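You operate a simulated robot arm through the tools that you are given. There is no shell and no other tool. Be economical: measure what you need, move in short steps, check, and stop when the job is done.

Carry out the task below with a simulated robot arm. There is one attempt and no reset: what you move stays moved.

TASK
Put the fuller tumbler from the long arm of the desk on top of the blue bath thermometer.

It is judged by the outcome, as a careful person would: the job done as asked, and still so three seconds after it is handed in. It fails if anything else is knocked over, pushed out of place, dropped, spilled or broken.

THE ROBOT
A 6-joint arm with a two-finger parallel gripper, fixed in place. Base frame: the origin is at the foot of the arm, x ahead of it, y to its left, z up; the work surface is at about z = 0. Lengths are in mm, angles in rad, forces in N, time in s.
With the tool pointing down near the work surface it reaches from about 140 to 580 mm from the base axis. Its first joint turns from -1.152 to 1.152 rad. Payload 2.1 kg.
Tool frame: the origin (TCP) lies between the finger pads and is the grasp point; the fingertips stand 30 mm ahead of it; z points along the fingers, y is the line along which they close. The gripper opens to 94 mm. The fingers are 28 mm wide and 10 mm thick; the gripper's body (50 by 96 mm) begins 55 mm behind the TCP.
Orientation is told as [roll, pitch, yaw] about the base's x, y, z axes, in that order, counted from this pose: with the fingers straight down and closing along the base's y, the tool's x points along the base's -x, its y along +y and its z along -z.

THE INTERFACE
- The arm moves only by the tool arm_command. Its argument "commands" is a list of rows, each a list of 7 numbers: the shift along the base's x, y, z in mm, then the turn, a rotation vector about the base's x, y, z in rad, then the gripper command, from -1 (fully open) to 1 (shut), values between in proportion. In form: [[tx, ty, tz, ax, ay, az, jaw], ...]. A call has 1 to 8 rows; each row shifts and turns the commanded pose from where the row before left it. A row lasts 0.2 s, in which the tool goes at most 50 mm and 0.15 rad; a call with a longer step from one row to the next is refused whole, and so is a gripper value outside its range. A pose out of reach is approached as far as the arm can. The call stops where the force on the tool passes 40 N (or 10 N more than at its start, if that is more) or the arm is blocked; 0.2 s more then pass. The fingers move at their own pace (about 72 mm/s each) and stop on an object; they squeeze with about 22 N. The grip force told is the motor's: it shows also when the fingers shut on nothing. Time passes only in rows, and 0.2 s behind the last, so rows that do not move let the fingers close. It gives the time, the measured TCP pose, the force on the tool (base axes), the opening and the grip force at its end, in the units of the frame above (readings bear some noise), and new pictures: "show" is both (left out), scene, wrist or none.
- Cameras (640 x 400 px; columns grow to the right, rows downward): "scene" is fixed at [68.1, -399.7, 464.7]; the picture's right is [0.52, -0.86, 0.00], its down [-0.63, -0.38, -0.68] and it looks along [0.58, 0.35, -0.73] (base axes); focal length 256 px, centre (320, 200). "wrist" rides on the gripper at [-37, 0, -58] in the tool frame; the picture's right is [0.00, -1.00, 0.00], its down [0.97, 0.00, -0.24] and it looks along [0.24, 0.00, 0.97] (tool axes); focal length 218 px, centre (320, 200).
- probe_pixels(camera, pixels): there is no depth. For up to 12 entries [column, row, z] of the newest picture of that camera ("zoom" is the newest enlarged one), the place [x, y] in the base frame at which the ray of that pixel passes the height z, good to about 3 mm. No time passes.
- zoom(camera, box): a new picture of the part [left, top, right, bottom] of that camera's present view, enlarged. No time passes.
- close_job(): hands the job in; it is judged then, once.

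Work in short steps. Measure before you move; look again where a grasp or a placing could have gone wrong, and mend it. You have 60 turns and 120 pictures in all, the two below and enlarged ones among them. Open the gripper and draw the arm clear of the work before you hand the job in, unless the task says otherwise; then end with one line.

The tools are called after "Emit:" as a command line: name --pt "numbers of a row" for each row, then --argument value for the rest, lists and objects as JSON in quotes. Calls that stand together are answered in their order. arm_command: Moves the arm, as the interface text tells. Its arguments: {"type":"object","properties":{"commands":{"type":"array","items":{"type":"array","items":{"type":"number"}}},"show":{"type":"string","enum":["both","scene","wrist","none"]}},"required":["commands"]} The other tools are called the same way: probe_pixels (camera, pixels) gives the place at which the rays of pixels pass given heights; zoom (camera, box) takes an enlarged picture of a part of a camera's view; close_job () hands the job in.

At the start:

```text
time_s: 0.0
tool_pos: [319.2, -169.3, 252.5]
ee_rot: [0.001, -0.002, -0.001]
ft_force: [1.2, 0.7, -0.1]
grip_width: 94.0
grasp_force: 0.1
```

scene: 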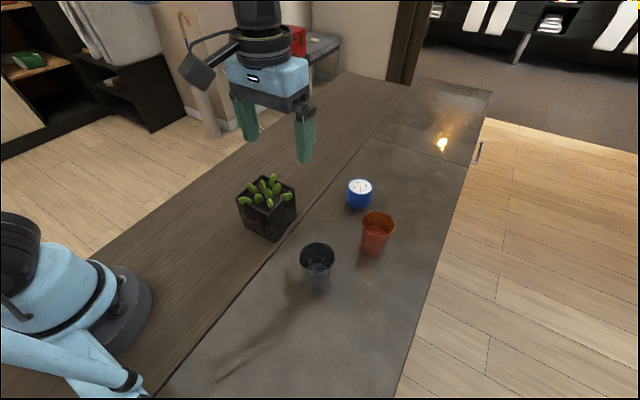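
wrist: 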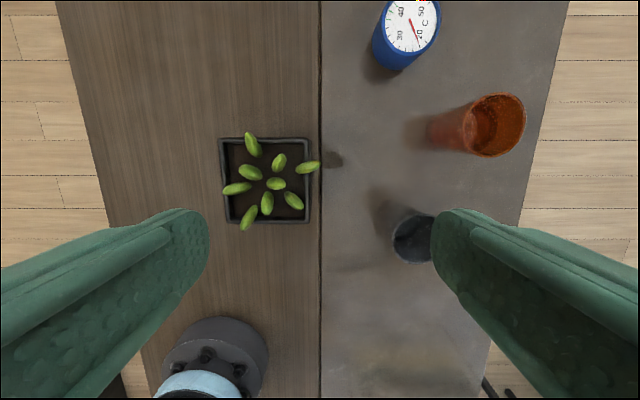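

I see two tumblers, a dark one at about (317,262) and a terracotta one at (377,232), and the blue thermometer at (359,193). I'll enlarge the view to compare their contents.

Emit:
zoom --camera "scene" --box '[280, 160, 420, 300]'

Emit:
zoom --camera "wrist" --box '[360, 0, 560, 280]'

Emit:
zoom --camera "scene" --box '[340, 60, 520, 200]'

```text
2.86 times, centred on (350, 230) of scene
```

zoom: 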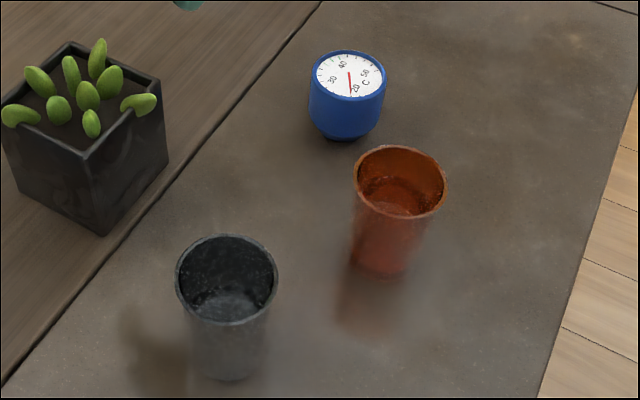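

```text
1.43 times, centred on (460, 140) of wrist
```

zoom: 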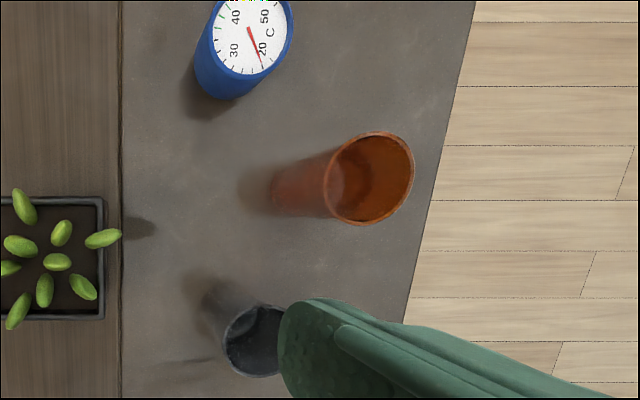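

```text
2.86 times, centred on (430, 130) of scene
```

zoom: 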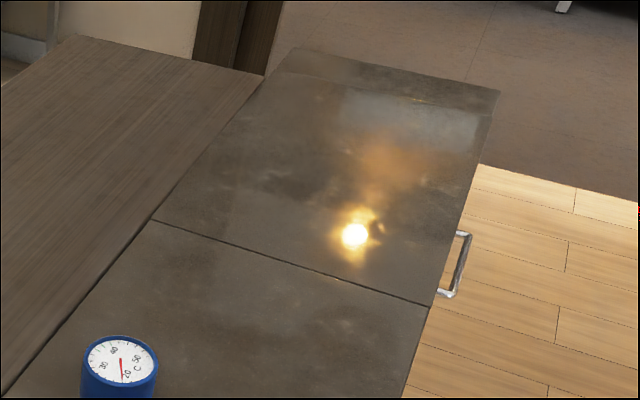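

The terracotta one looks fuller in the scene view, but I'm not sure yet. I'll measure positions, then look from above.

Emit:
probe_pixels --camera "scene" --pixels '[[317, 256, 80], [317, 290, 0], [378, 223, 80], [374, 254, 0], [359, 187, 50], [357, 207, 0], [342, 192, 70]]'

Emit:
arm_command --pt "10 -40 20 0 0 0 -1" --pt "10 -45 10 0 0 0 -1" --pt "0 -30 0 0 0 0 -1"

```text
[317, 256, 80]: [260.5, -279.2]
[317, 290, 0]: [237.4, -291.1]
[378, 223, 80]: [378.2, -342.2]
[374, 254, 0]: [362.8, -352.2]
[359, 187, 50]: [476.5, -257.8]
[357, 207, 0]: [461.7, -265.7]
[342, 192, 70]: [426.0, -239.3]
```

```text
time_s: 0.8
tool_pos: [338.6, -286.7, 282.0]
ee_rot: [0.0, -0.002, 0.002]
ft_force: [-0.6, -0.2, -0.6]
grip_width: 94.0
grasp_force: 0.0
```

scene: 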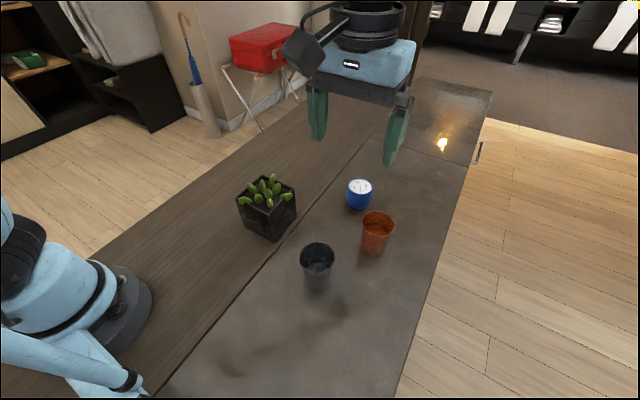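
wrist: 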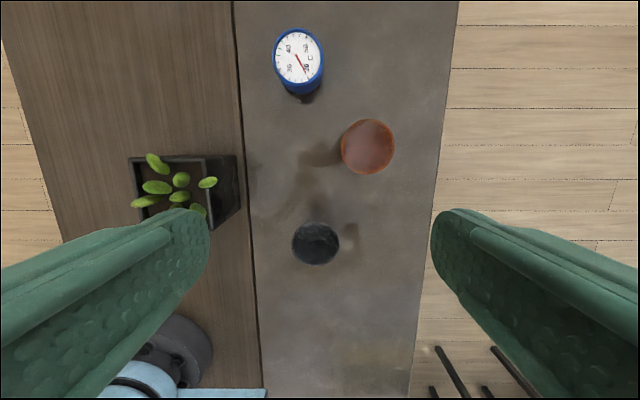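

Emit:
zoom --camera "wrist" --box '[240, 100, 440, 280]'

Emit:
zoom --camera "scene" --box '[290, 200, 400, 300]'

Emit:
probe_pixels --camera "wrist" --pixels '[[368, 147, 80], [316, 243, 80], [299, 55, 50], [275, 60, 50], [324, 58, 50], [341, 147, 80], [395, 147, 80], [291, 243, 80], [340, 243, 80]]'

```text
2.22 times, centred on (340, 190) of wrist
```

zoom: 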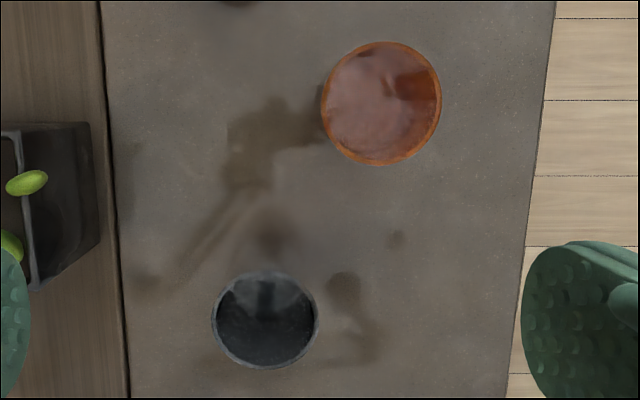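

```text
4.00 times, centred on (345, 250) of scene
```

zoom: 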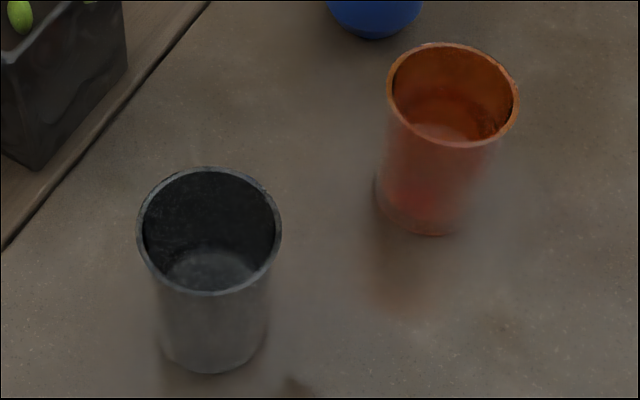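

```text
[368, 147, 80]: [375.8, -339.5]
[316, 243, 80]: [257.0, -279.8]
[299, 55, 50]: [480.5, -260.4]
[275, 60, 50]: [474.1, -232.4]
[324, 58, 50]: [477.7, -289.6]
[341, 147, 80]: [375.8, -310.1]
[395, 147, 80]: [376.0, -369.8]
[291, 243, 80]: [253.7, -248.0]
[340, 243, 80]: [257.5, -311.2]
```

Emit:
zoom --camera "scene" --box '[355, 205, 400, 240]'

Emit:
zoom --camera "scene" --box '[295, 237, 340, 272]'

Emit:
zoom --camera "scene" --box '[335, 170, 385, 220]'

```text
11.43 times, centred on (378, 222) of scene
```

zoom: 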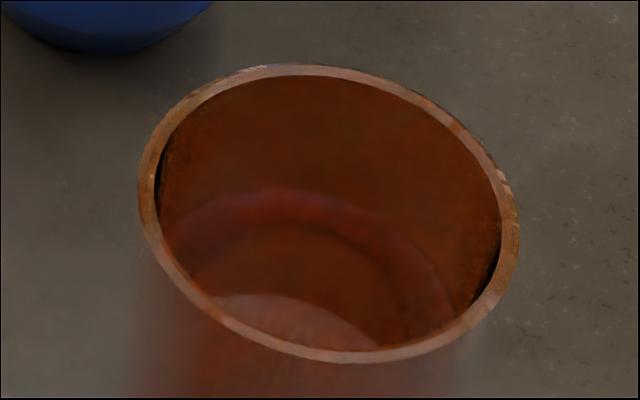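

```text
11.43 times, centred on (318, 254) of scene
```

zoom: 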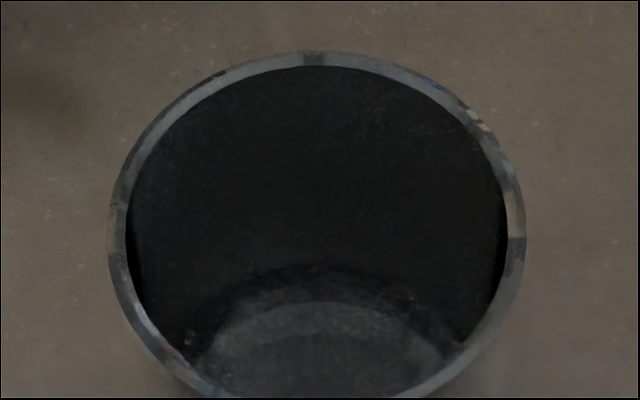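

```text
8.00 times, centred on (360, 195) of scene
```

zoom: 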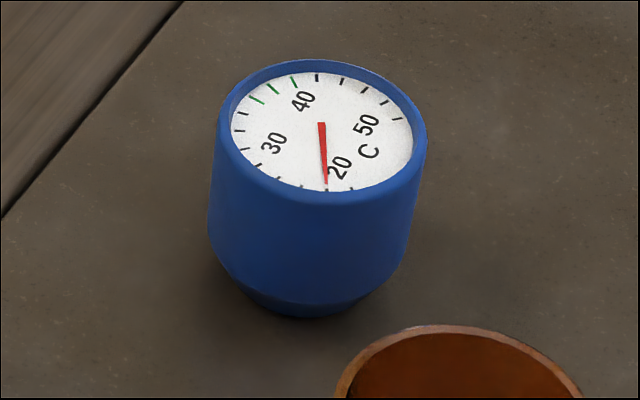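

Emit:
probe_pixels --camera "scene" --pixels '[[376.25, 211.1, 80], [375.4, 221.1, 60], [375.4, 221.1, 40], [375.4, 221.1, 20], [318, 242.2, 80], [316.25, 259.7, 60], [316.25, 259.7, 40], [316.25, 259.7, 20], [317, 300, 0], [374, 261, 0]]'

Emit:
arm_command --pt "-5 -45 0 0 0 0 -1" --pt "0 -30 0 0 0 0 -1" --show "wrist"

```text
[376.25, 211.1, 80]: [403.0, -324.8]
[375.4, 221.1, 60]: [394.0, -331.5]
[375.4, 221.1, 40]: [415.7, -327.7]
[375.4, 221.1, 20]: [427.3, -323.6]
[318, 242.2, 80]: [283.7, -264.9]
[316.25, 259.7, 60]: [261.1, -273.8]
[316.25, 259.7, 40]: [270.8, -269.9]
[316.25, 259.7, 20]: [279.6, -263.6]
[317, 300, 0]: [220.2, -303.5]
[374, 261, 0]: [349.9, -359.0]
```

```text
time_s: 1.4
tool_pos: [333.7, -360.3, 282.7]
ee_rot: [0.0, -0.002, 0.0]
ft_force: [0.2, 0.4, -0.9]
grip_width: 93.9
grasp_force: 0.0
```

wrist: 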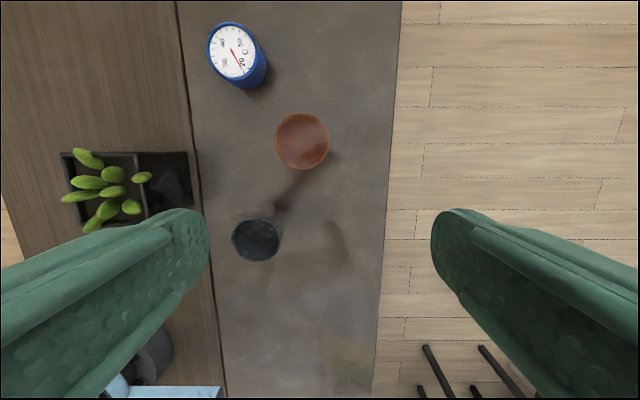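

Far-wall rays put the liquid in the terracotta cup at z≈52 and in the dark cup at z≈20, so terracotta is the fuller one. Now I'll measure the thermometer top and the cup outline.

Emit:
zoom --camera "wrist" --box '[190, 10, 350, 110]'

Emit:
zoom --camera "wrist" --box '[230, 90, 350, 190]'

Emit:
zoom --camera "scene" --box '[340, 200, 410, 270]'

```text
4.00 times, centred on (270, 60) of wrist
```

zoom: 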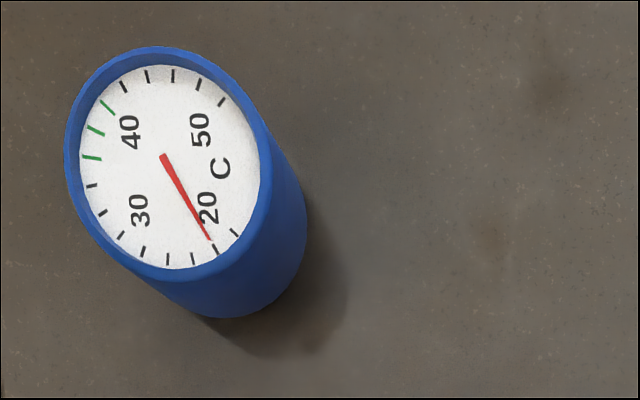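

```text
4.00 times, centred on (290, 140) of wrist
```

zoom: 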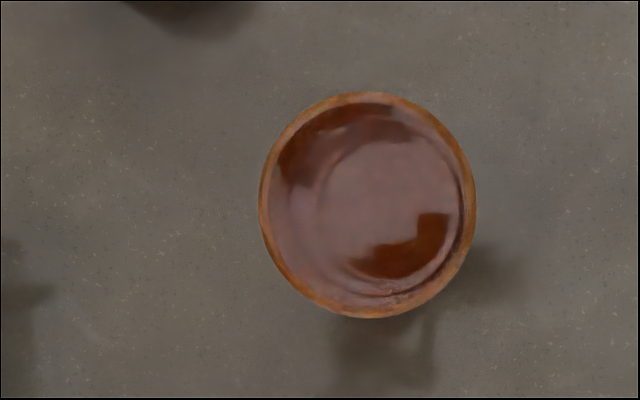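

```text
5.71 times, centred on (375, 235) of scene
```

zoom: 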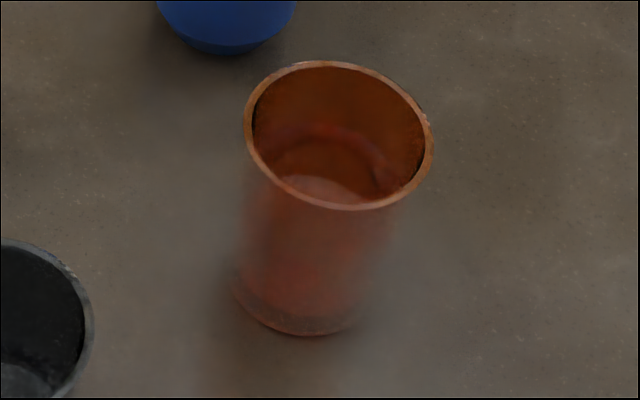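

Emit:
probe_pixels --camera "scene" --pixels '[[360, 185.6, 40], [360, 185.6, 50], [360, 185.6, 60], [378.3, 223.8, 70], [378.3, 223.8, 80], [378.3, 223.8, 90], [371.9, 249.9, 0], [360.1, 250, 0], [383.8, 250, 0]]'

Emit:
probe_pixels --camera "wrist" --pixels '[[232, 50.75, 40], [232, 50.75, 50], [232, 50.75, 60], [302, 141.5, 70], [302, 141.5, 80], [302, 141.5, 90], [275, 141.5, 80], [329, 141.5, 80], [302, 112, 80], [302, 170, 80], [206, 50.7, 50], [258, 50.7, 50]]'

```text
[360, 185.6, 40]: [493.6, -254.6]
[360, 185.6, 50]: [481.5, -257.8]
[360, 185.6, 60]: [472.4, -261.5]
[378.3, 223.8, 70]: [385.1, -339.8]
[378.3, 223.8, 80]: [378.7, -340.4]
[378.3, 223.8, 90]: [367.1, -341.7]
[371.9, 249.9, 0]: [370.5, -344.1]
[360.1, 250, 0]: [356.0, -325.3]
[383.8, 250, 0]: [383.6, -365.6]
```

```text
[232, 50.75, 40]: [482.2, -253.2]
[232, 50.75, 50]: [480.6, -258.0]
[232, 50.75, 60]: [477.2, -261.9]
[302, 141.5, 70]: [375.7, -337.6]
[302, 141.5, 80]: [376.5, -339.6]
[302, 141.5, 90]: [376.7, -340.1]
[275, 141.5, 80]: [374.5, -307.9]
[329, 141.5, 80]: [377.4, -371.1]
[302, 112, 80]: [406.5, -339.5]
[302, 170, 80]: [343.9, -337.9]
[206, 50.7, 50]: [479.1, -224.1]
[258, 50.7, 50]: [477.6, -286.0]
```

Triangulation gives the thermometer top at about (480,-258,52). The terracotta cup is at (376,-340), rim height about 82. I'll move above the cup and come down to just over the rim.

Emit:
arm_command --pt "22 10 0 0 0 0 -1" --pt "20.5 10.5 -20 0 0 0 -1" --pt "0 0 -45 0 0 0 -1" --pt "0 0 -45 0 0 0 -1" --pt "0 0 -30 0 0 0 -1" --pt "0 0 0 0 0 0 -1"

```text
time_s: 2.8
tool_pos: [376.4, -339.6, 140.2]
ee_rot: [0.0, -0.001, -0.001]
ft_force: [0.1, -0.2, -0.4]
grip_width: 93.8
grasp_force: 0.1
```

scene: 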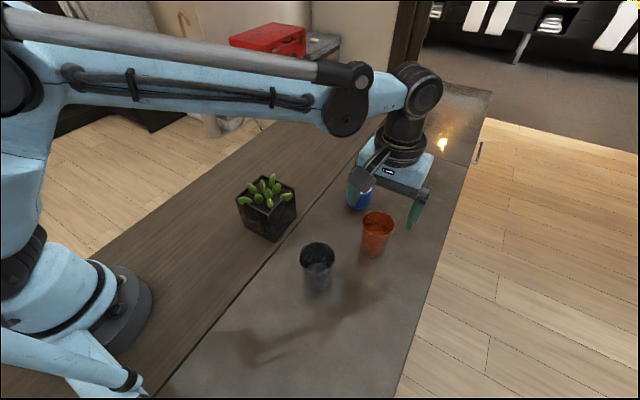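
wrist: 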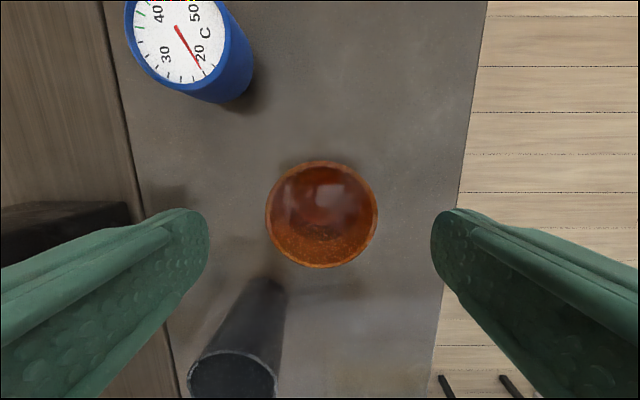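

The cup sits centred between the fingers at (321,214). I'll descend to z=50 and close.

Emit:
arm_command --pt "0 0 -30 0 0 0 -1" --pt "0 0 -30 0 0 0 -1" --pt "0 0 -30 0 0 0 -1" --pt "0 0 0 0 0 0 -1"

```text
time_s: 3.8
tool_pos: [376.1, -340.3, 49.9]
ee_rot: [0.001, -0.002, 0.0]
ft_force: [-0.4, -0.7, -0.1]
grip_width: 94.0
grasp_force: 0.0
```

scene: 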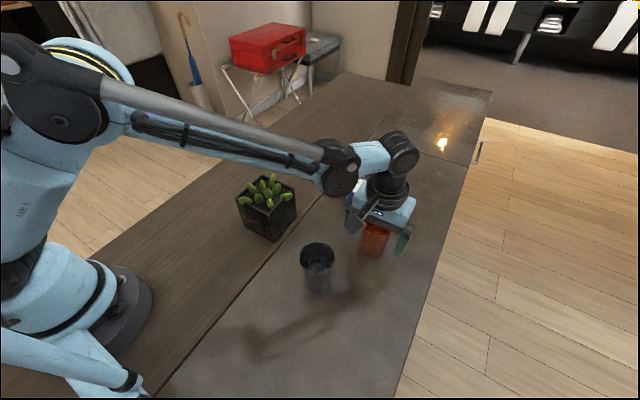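
wrist: 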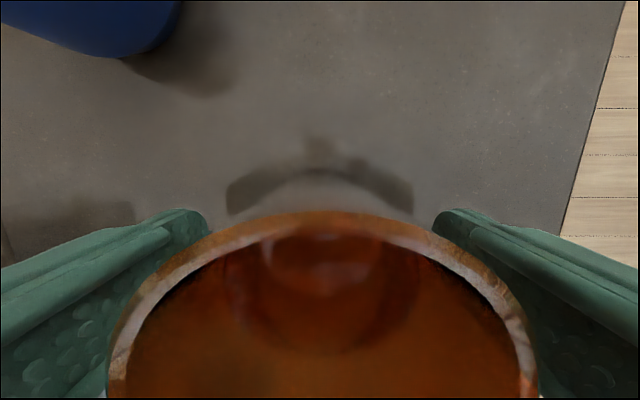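

The fingers straddle the cup. I'll close gently.

Emit:
arm_command --pt "0 0 0 0 0 0 -0.6" --pt "0 0 0 0 0 0 -0.35" --pt "0 0 0 0 0 0 -0.25" --pt "0 0 0 0 0 0 -0.15" --pt "0 0 0 0 0 0 0.0" --pt "0 0 0 0 0 0 0.3" --pt "0 0 0 0 0 0 0.3" --show "wrist"

```text
time_s: 5.4
tool_pos: [375.7, -340.0, 51.4]
ee_rot: [0.002, -0.002, -0.001]
ft_force: [0.5, -0.9, 0.6]
grip_width: 61.0
grasp_force: 22.1
```

wrist: 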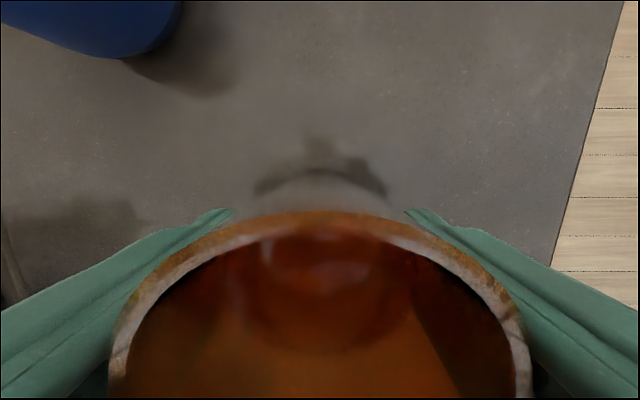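

Gripped at 61 mm with 22 N. I'll lift straight up gently and check.

Emit:
arm_command --pt "0 0 5 0 0 0 0.3" --pt "0 0 12 0 0 0 0.3" --pt "0 0 18 0 0 0 0.3" --pt "0 0 20 0 0 0 0.3" --pt "0 0 18 0 0 0 0.3" --pt "0 0 12 0 0 0 0.3" --pt "0 0 5 0 0 0 0.3" --pt "0 0 0 0 0 0 0.3"

```text
time_s: 7.2
tool_pos: [376.3, -339.9, 141.8]
ee_rot: [-0.001, -0.002, -0.002]
ft_force: [-0.3, -0.2, -3.4]
grip_width: 60.9
grasp_force: 22.0
```

scene: 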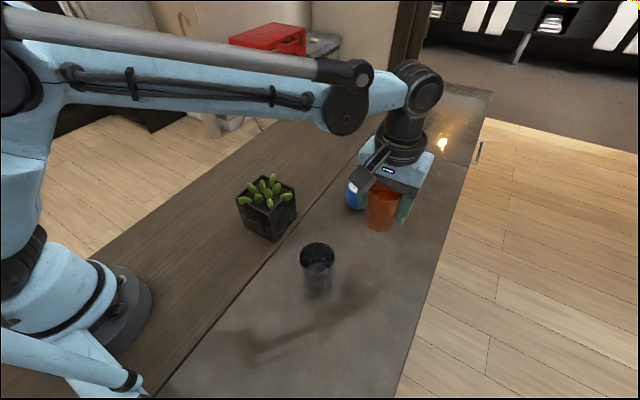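
wrist: 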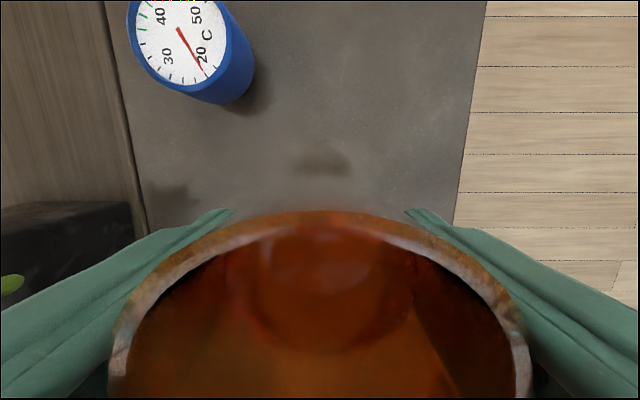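

The cup is held with no slip, its base at about z=90. I'll move halfway toward the thermometer smoothly and re-measure.

Emit:
arm_command --pt "2 4 2 0 0 0 0.3" --pt "5 11 3 0 0 0 0.3" --pt "8 16 3 0 0 0 0.3" --pt "10 18 2 0 0 0 0.3" --pt "8 16 0 0 0 0 0.3" --pt "5 11 0 0 0 0 0.3" --pt "2 5 0 0 0 0 0.3" --pt "0 1 0 0 0 0 0.3"

```text
time_s: 9.0
tool_pos: [417.3, -257.3, 151.3]
ee_rot: [0.0, 0.0, 0.0]
ft_force: [0.0, -0.8, -3.2]
grip_width: 60.8
grasp_force: 22.4
```

scene: 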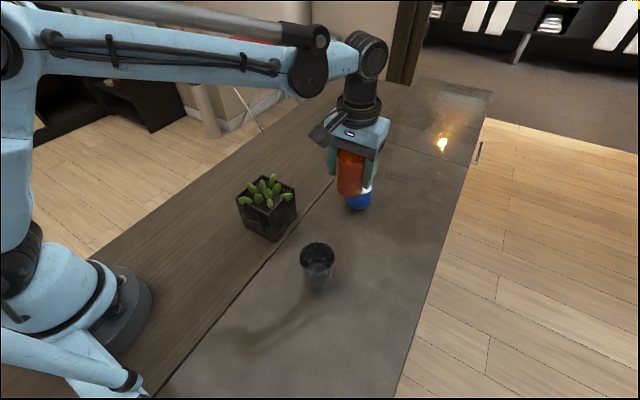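
wrist: 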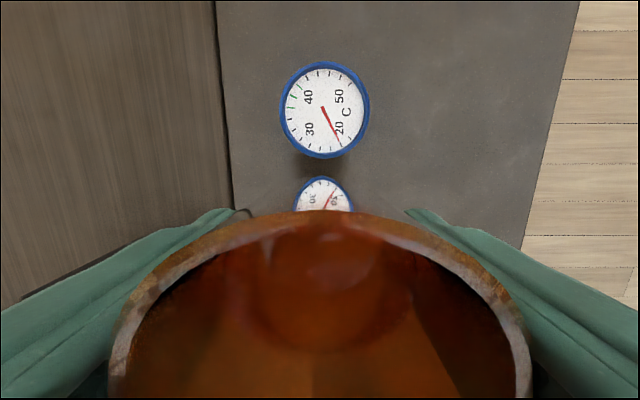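

Emit:
zoom --camera "wrist" --box '[250, 40, 400, 180]'

Emit:
probe_pixels --camera "wrist" --pixels '[[325, 109, 50], [325, 109, 54], [280, 109, 52], [370, 109, 52], [325, 61, 52], [325, 157, 52]]'

```text
2.86 times, centred on (325, 110) of wrist
```

zoom: 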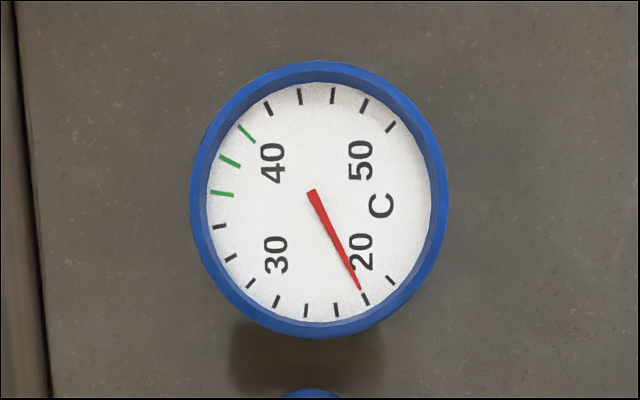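

```text
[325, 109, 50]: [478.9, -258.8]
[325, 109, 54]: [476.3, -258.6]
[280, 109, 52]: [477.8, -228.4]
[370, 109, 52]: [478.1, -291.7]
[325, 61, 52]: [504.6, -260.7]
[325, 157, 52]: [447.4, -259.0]
```

The thermometer centre refines to about (478,-260), top at z≈52. I'll move directly above it.

Emit:
arm_command --pt "3 0 0 0 0 0 0.3" --pt "8 -0.7 0 0 0 0 0.3" --pt "13 -0.7 0 0 0 0 0.3" --pt "14 -0.7 0 0 0 0 0.3" --pt "12 -0.6 0 0 0 0 0.3" --pt "8 0 0 0 0 0 0.3" --pt "3.7 0 0 0 0 0 0.3" --pt "0 0 0 0 0 0 0.3"

Emit:
zoom --camera "scene" --box '[320, 110, 440, 230]'

```text
time_s: 10.8
tool_pos: [479.1, -258.4, 150.9]
ee_rot: [0.0, -0.002, -0.001]
ft_force: [0.1, -0.2, -2.8]
grip_width: 61.2
grasp_force: 22.2
```

scene: 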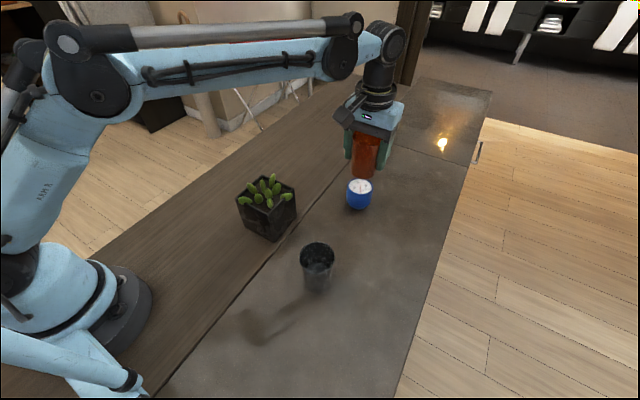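
wrist: 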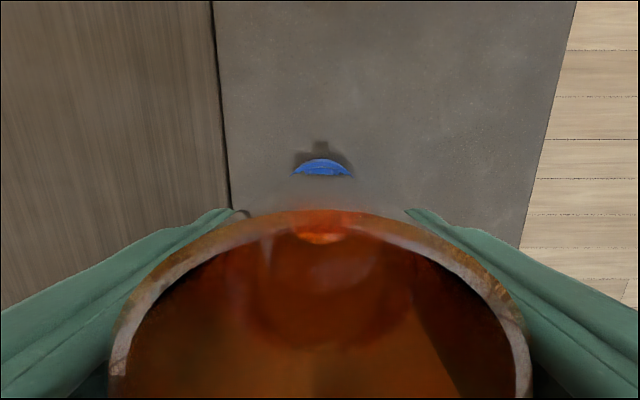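

```text
3.33 times, centred on (380, 170) of scene
```

zoom: 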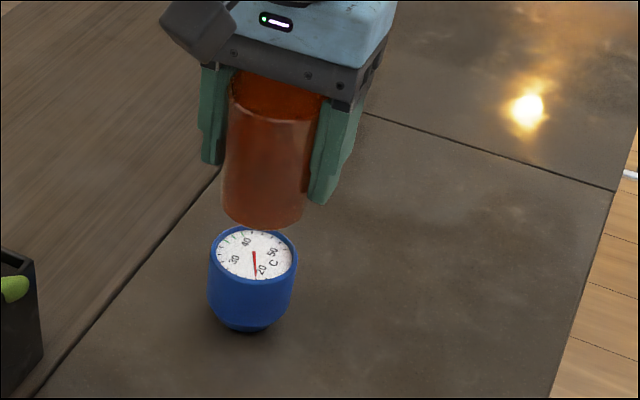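

Well aligned; the blue edge in the wrist view at (322,167) calls for about −1 mm in y. I'll descend to about 8 mm above the dial and check.

Emit:
arm_command --pt "0 -1 -6 0 0 0 0.3" --pt "0 0 -10 0 0 0 0.3" --pt "0 0 -10 0 0 0 0.3" --pt "0 0 -8 0 0 0 0.3" --pt "0 0 -4 0 0 0 0.3" --pt "0 0 0 0 0 0 0.3"

Emit:
zoom --camera "scene" --box '[325, 140, 405, 220]'

Emit:
zoom --camera "wrist" --box '[240, 120, 400, 240]'

```text
time_s: 12.2
tool_pos: [478.0, -260.5, 113.4]
ee_rot: [-0.001, -0.001, 0.0]
ft_force: [0.5, 1.4, -3.0]
grip_width: 60.9
grasp_force: 21.6
```

scene: 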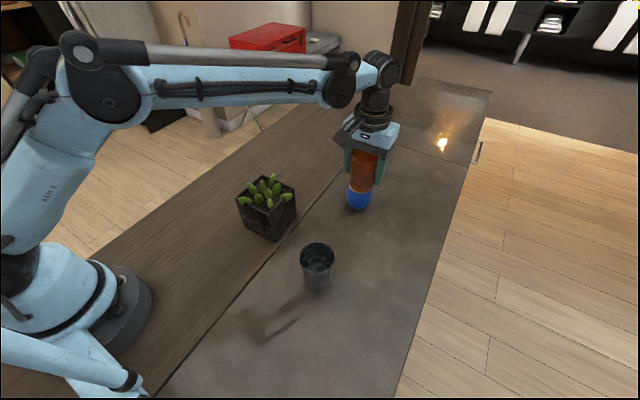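
wrist: 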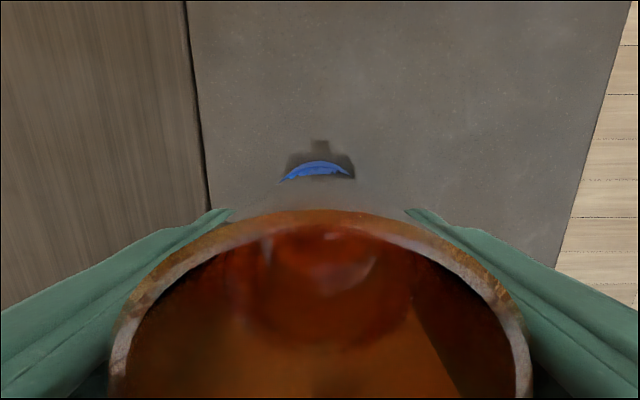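

```text
5.00 times, centred on (365, 180) of scene
```

zoom: 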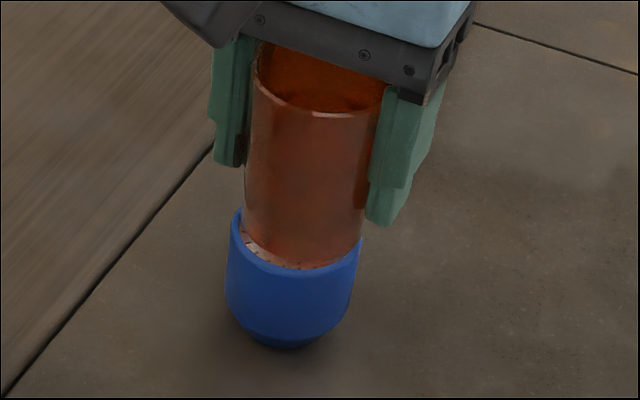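

```text
3.33 times, centred on (320, 180) of wrist
```

zoom: 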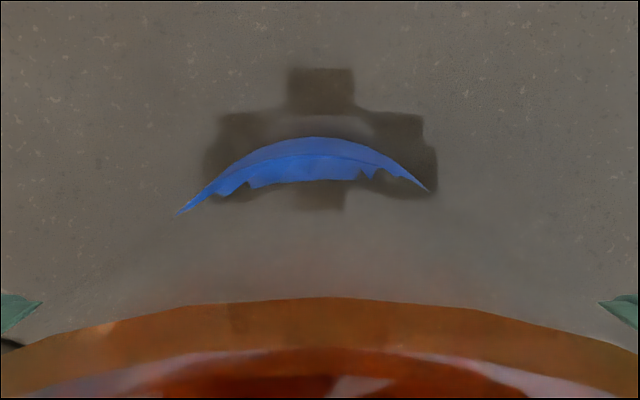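

In the scene close-up the cup sits about 2 mm too far to −y relative to the blue rim. I'll correct +1.8 in y, lower 5 mm and recheck.

Emit:
arm_command --pt "0 1.8 0 0 0 0 0.3" --pt "0 0 -3 0 0 0 0.3" --pt "0 0 -2 0 0 0 0.3" --pt "0 0 0 0 0 0 0.3" --show "none"

Emit:
zoom --camera "scene" --box '[335, 160, 385, 215]'

Emit:
zoom --camera "wrist" --box '[240, 120, 400, 240]'

```text
time_s: 13.2
tool_pos: [476.6, -259.2, 109.7]
ee_rot: [0.001, -0.002, 0.001]
ft_force: [-0.2, -0.7, 16.4]
grip_width: 61.1
grasp_force: 22.0
```

```text
7.27 times, centred on (360, 188) of scene
```

zoom: 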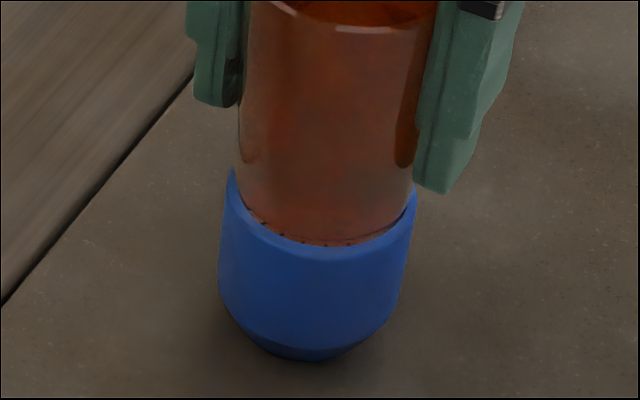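

```text
3.33 times, centred on (320, 180) of wrist
```

zoom: 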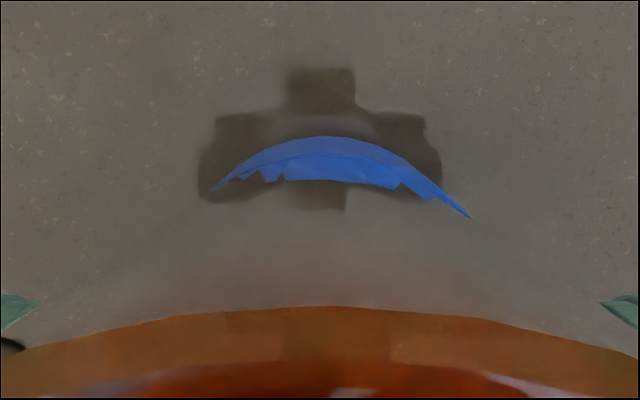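

The cup has made contact (+19 N) at TCP z≈109.7, nearly centred. I'll lift 3 mm, fine-adjust by (−0.6,−0.6), and lower again in tiny steps.

Emit:
arm_command --pt "0 0 3 0 0 0 0.3" --pt "-0.6 -0.6 0 0 0 0 0.3" --pt "0 0 0 0 0 0 0.3" --show "none"

Emit:
zoom --camera "scene" --box '[335, 160, 385, 215]'

Emit:
zoom --camera "wrist" --box '[240, 120, 400, 240]'

```text
time_s: 14.0
tool_pos: [476.8, -260.0, 112.4]
ee_rot: [-0.001, -0.002, -0.001]
ft_force: [0.1, 0.6, -2.3]
grip_width: 60.7
grasp_force: 21.7
```

```text
7.27 times, centred on (360, 188) of scene
```

zoom: 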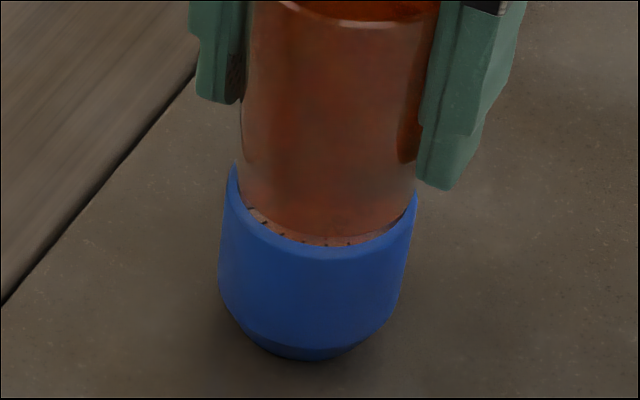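

```text
3.33 times, centred on (320, 180) of wrist
```

zoom: 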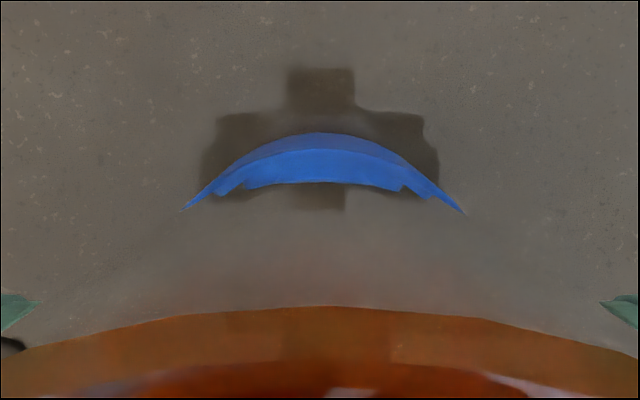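

The wrist crescent is now symmetric (183–462). I'll lower in 1 mm steps to contact.

Emit:
arm_command --pt "0 0 -1 0 0 0 0.3" --pt "0 0 -1 0 0 0 0.3" --pt "0 0 -0.5 0 0 0 0.3" --pt "0 0 0 0 0 0 0.3" --show "none"

Emit:
zoom --camera "scene" --box '[335, 160, 385, 215]'

```text
time_s: 15.0
tool_pos: [477.2, -259.5, 109.0]
ee_rot: [0.001, -0.002, 0.001]
ft_force: [0.3, -0.1, 1.7]
grip_width: 61.0
grasp_force: 22.0
```

```text
7.27 times, centred on (360, 188) of scene
```

zoom: 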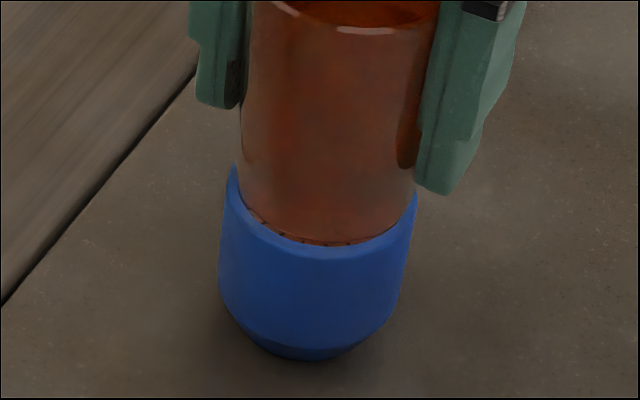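

The weight is transferred (force −3 → +1.7 N). One more 0.5 mm to confirm a firm seat.

Emit:
arm_command --pt "0 0 -0.4 0 0 0 0.3" --pt "0 0 0 0 0 0 0.3" --show "none"

```text
time_s: 15.6
tool_pos: [477.1, -260.1, 109.6]
ee_rot: [0.0, -0.001, 0.0]
ft_force: [-1.4, 0.0, 13.2]
grip_width: 61.0
grasp_force: 22.2
```

Firm contact. I'll ease off the preload by 0.3 mm and open slowly and evenly.

Emit:
arm_command --pt "0 0 0.3 0 0 0 0.3" --pt "0 0 0 0 0 0 -0.2" --pt "0 0 0 0 0 0 -0.3" --pt "0 0 0 0 0 0 -0.34" --pt "0 0 0 0 0 0 -0.38" --pt "0 0 0 0 0 0 -0.42" --pt "0 0 0 0 0 0 -0.46"

Emit:
zoom --camera "scene" --box '[325, 140, 405, 220]'

```text
time_s: 17.2
tool_pos: [476.6, -259.8, 109.0]
ee_rot: [0.001, -0.003, -0.001]
ft_force: [-0.4, -0.2, -0.4]
grip_width: 68.5
grasp_force: 0.1
```

scene: 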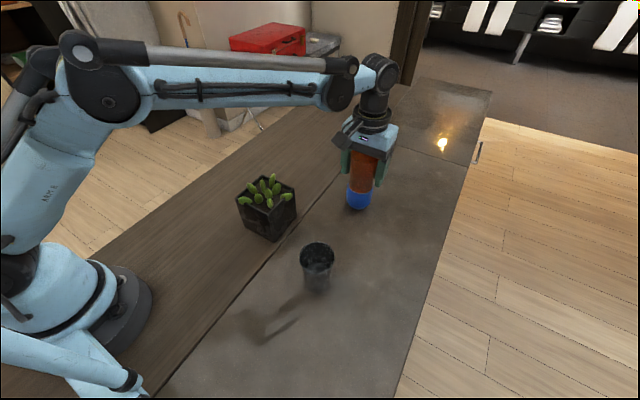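
wrist: 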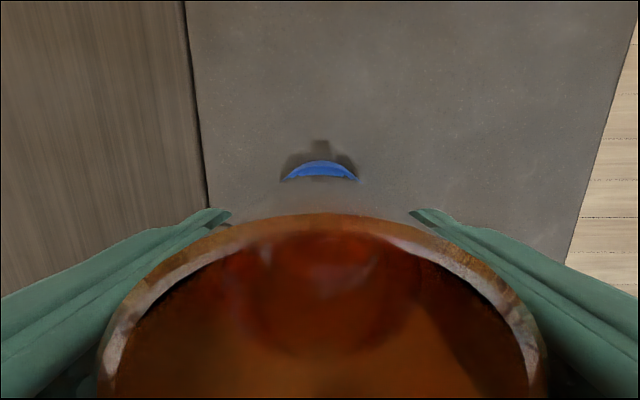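

```text
5.00 times, centred on (365, 180) of scene
```

zoom: 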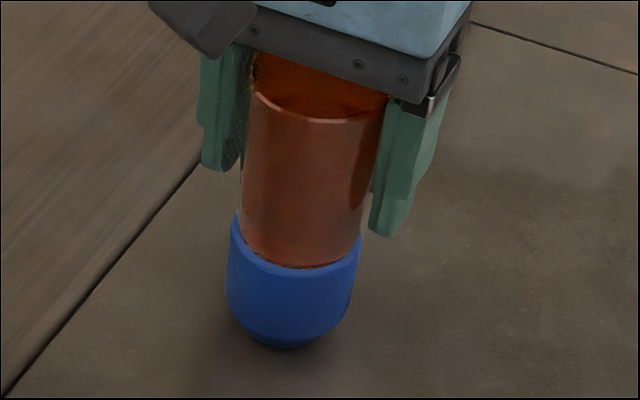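

The cup stands upright and free. I'll open fully, then rise straight up.

Emit:
arm_command --pt "0 0 0 0 0 0 -0.7" --pt "0 0 0 0 0 0 -1" --pt "0 0 0 0 0 0 -1" --pt "0 0 20 0 0 0 -1" --pt "0 0 30 0 0 0 -1" --pt "0 0 30 0 0 0 -1" --pt "0 0 30 0 0 0 -1" --show "scene"

```text
time_s: 18.8
tool_pos: [476.6, -259.4, 220.9]
ee_rot: [0.001, -0.002, 0.001]
ft_force: [-0.5, 0.2, -0.3]
grip_width: 94.0
grasp_force: 0.1
```

scene: 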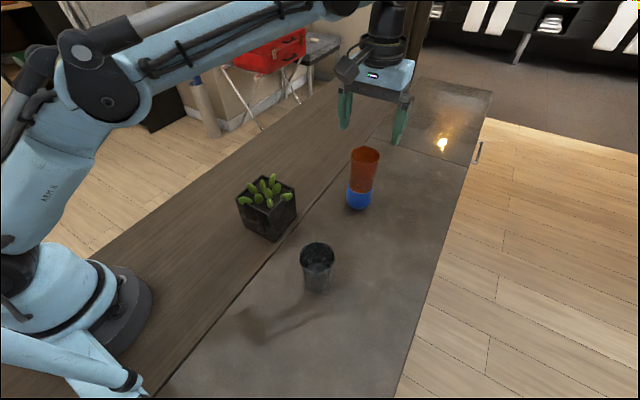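

Clear of the cup; I'll back away and take a final look.

Emit:
arm_command --pt "0 20 30 0 0 0 -1" --pt "-30 30 10 0 0 0 -1" --pt "-40 20 0 0 0 0 -1" --pt "-30 0 0 0 0 0 -1" --pt "0 0 0 0 0 0 -1"

Emit:
zoom --camera "scene" --box '[320, 130, 410, 220]'

```text
time_s: 20.0
tool_pos: [375.7, -189.2, 259.3]
ee_rot: [-0.001, -0.001, 0.002]
ft_force: [-0.7, 0.3, 0.4]
grip_width: 94.0
grasp_force: 0.1
```

scene: 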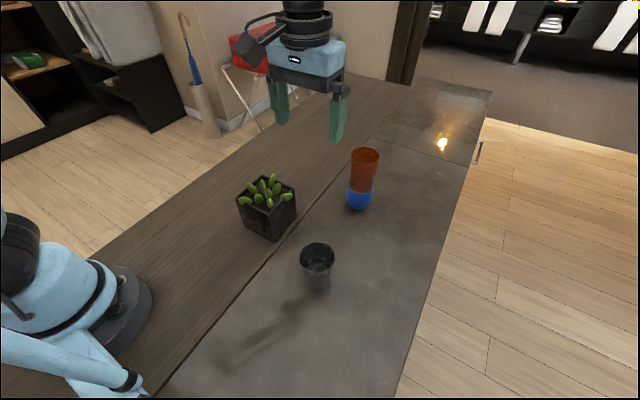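
wrist: 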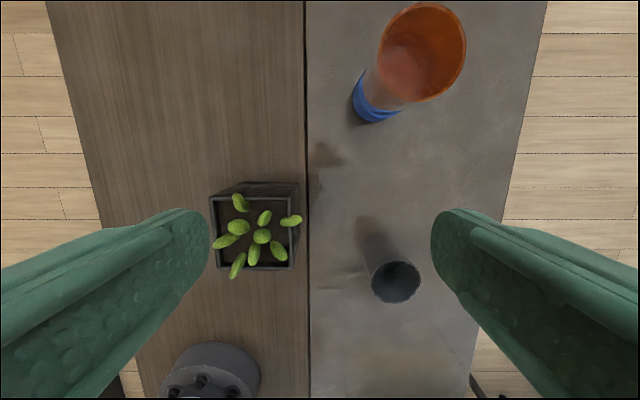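

```text
4.44 times, centred on (365, 175) of scene
```

zoom: 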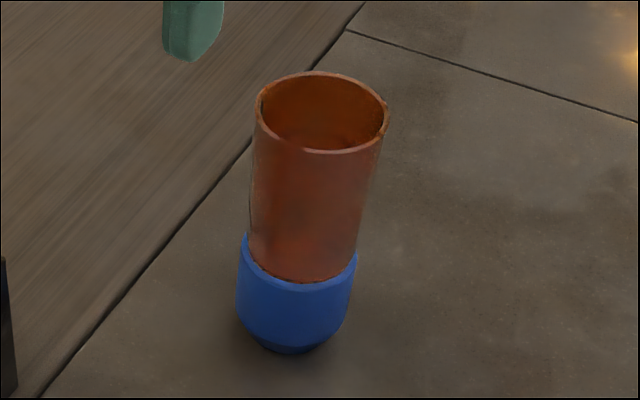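

The tumbler stands steady on the thermometer and everything else is where it was, so I'm handing the job in.

Emit:
close_job

```text
The job is handed in.
```

I put the terracotta tumbler, the fuller of the two, on top of the blue bath thermometer; it was standing upright with the arm clear when I handed the job in.
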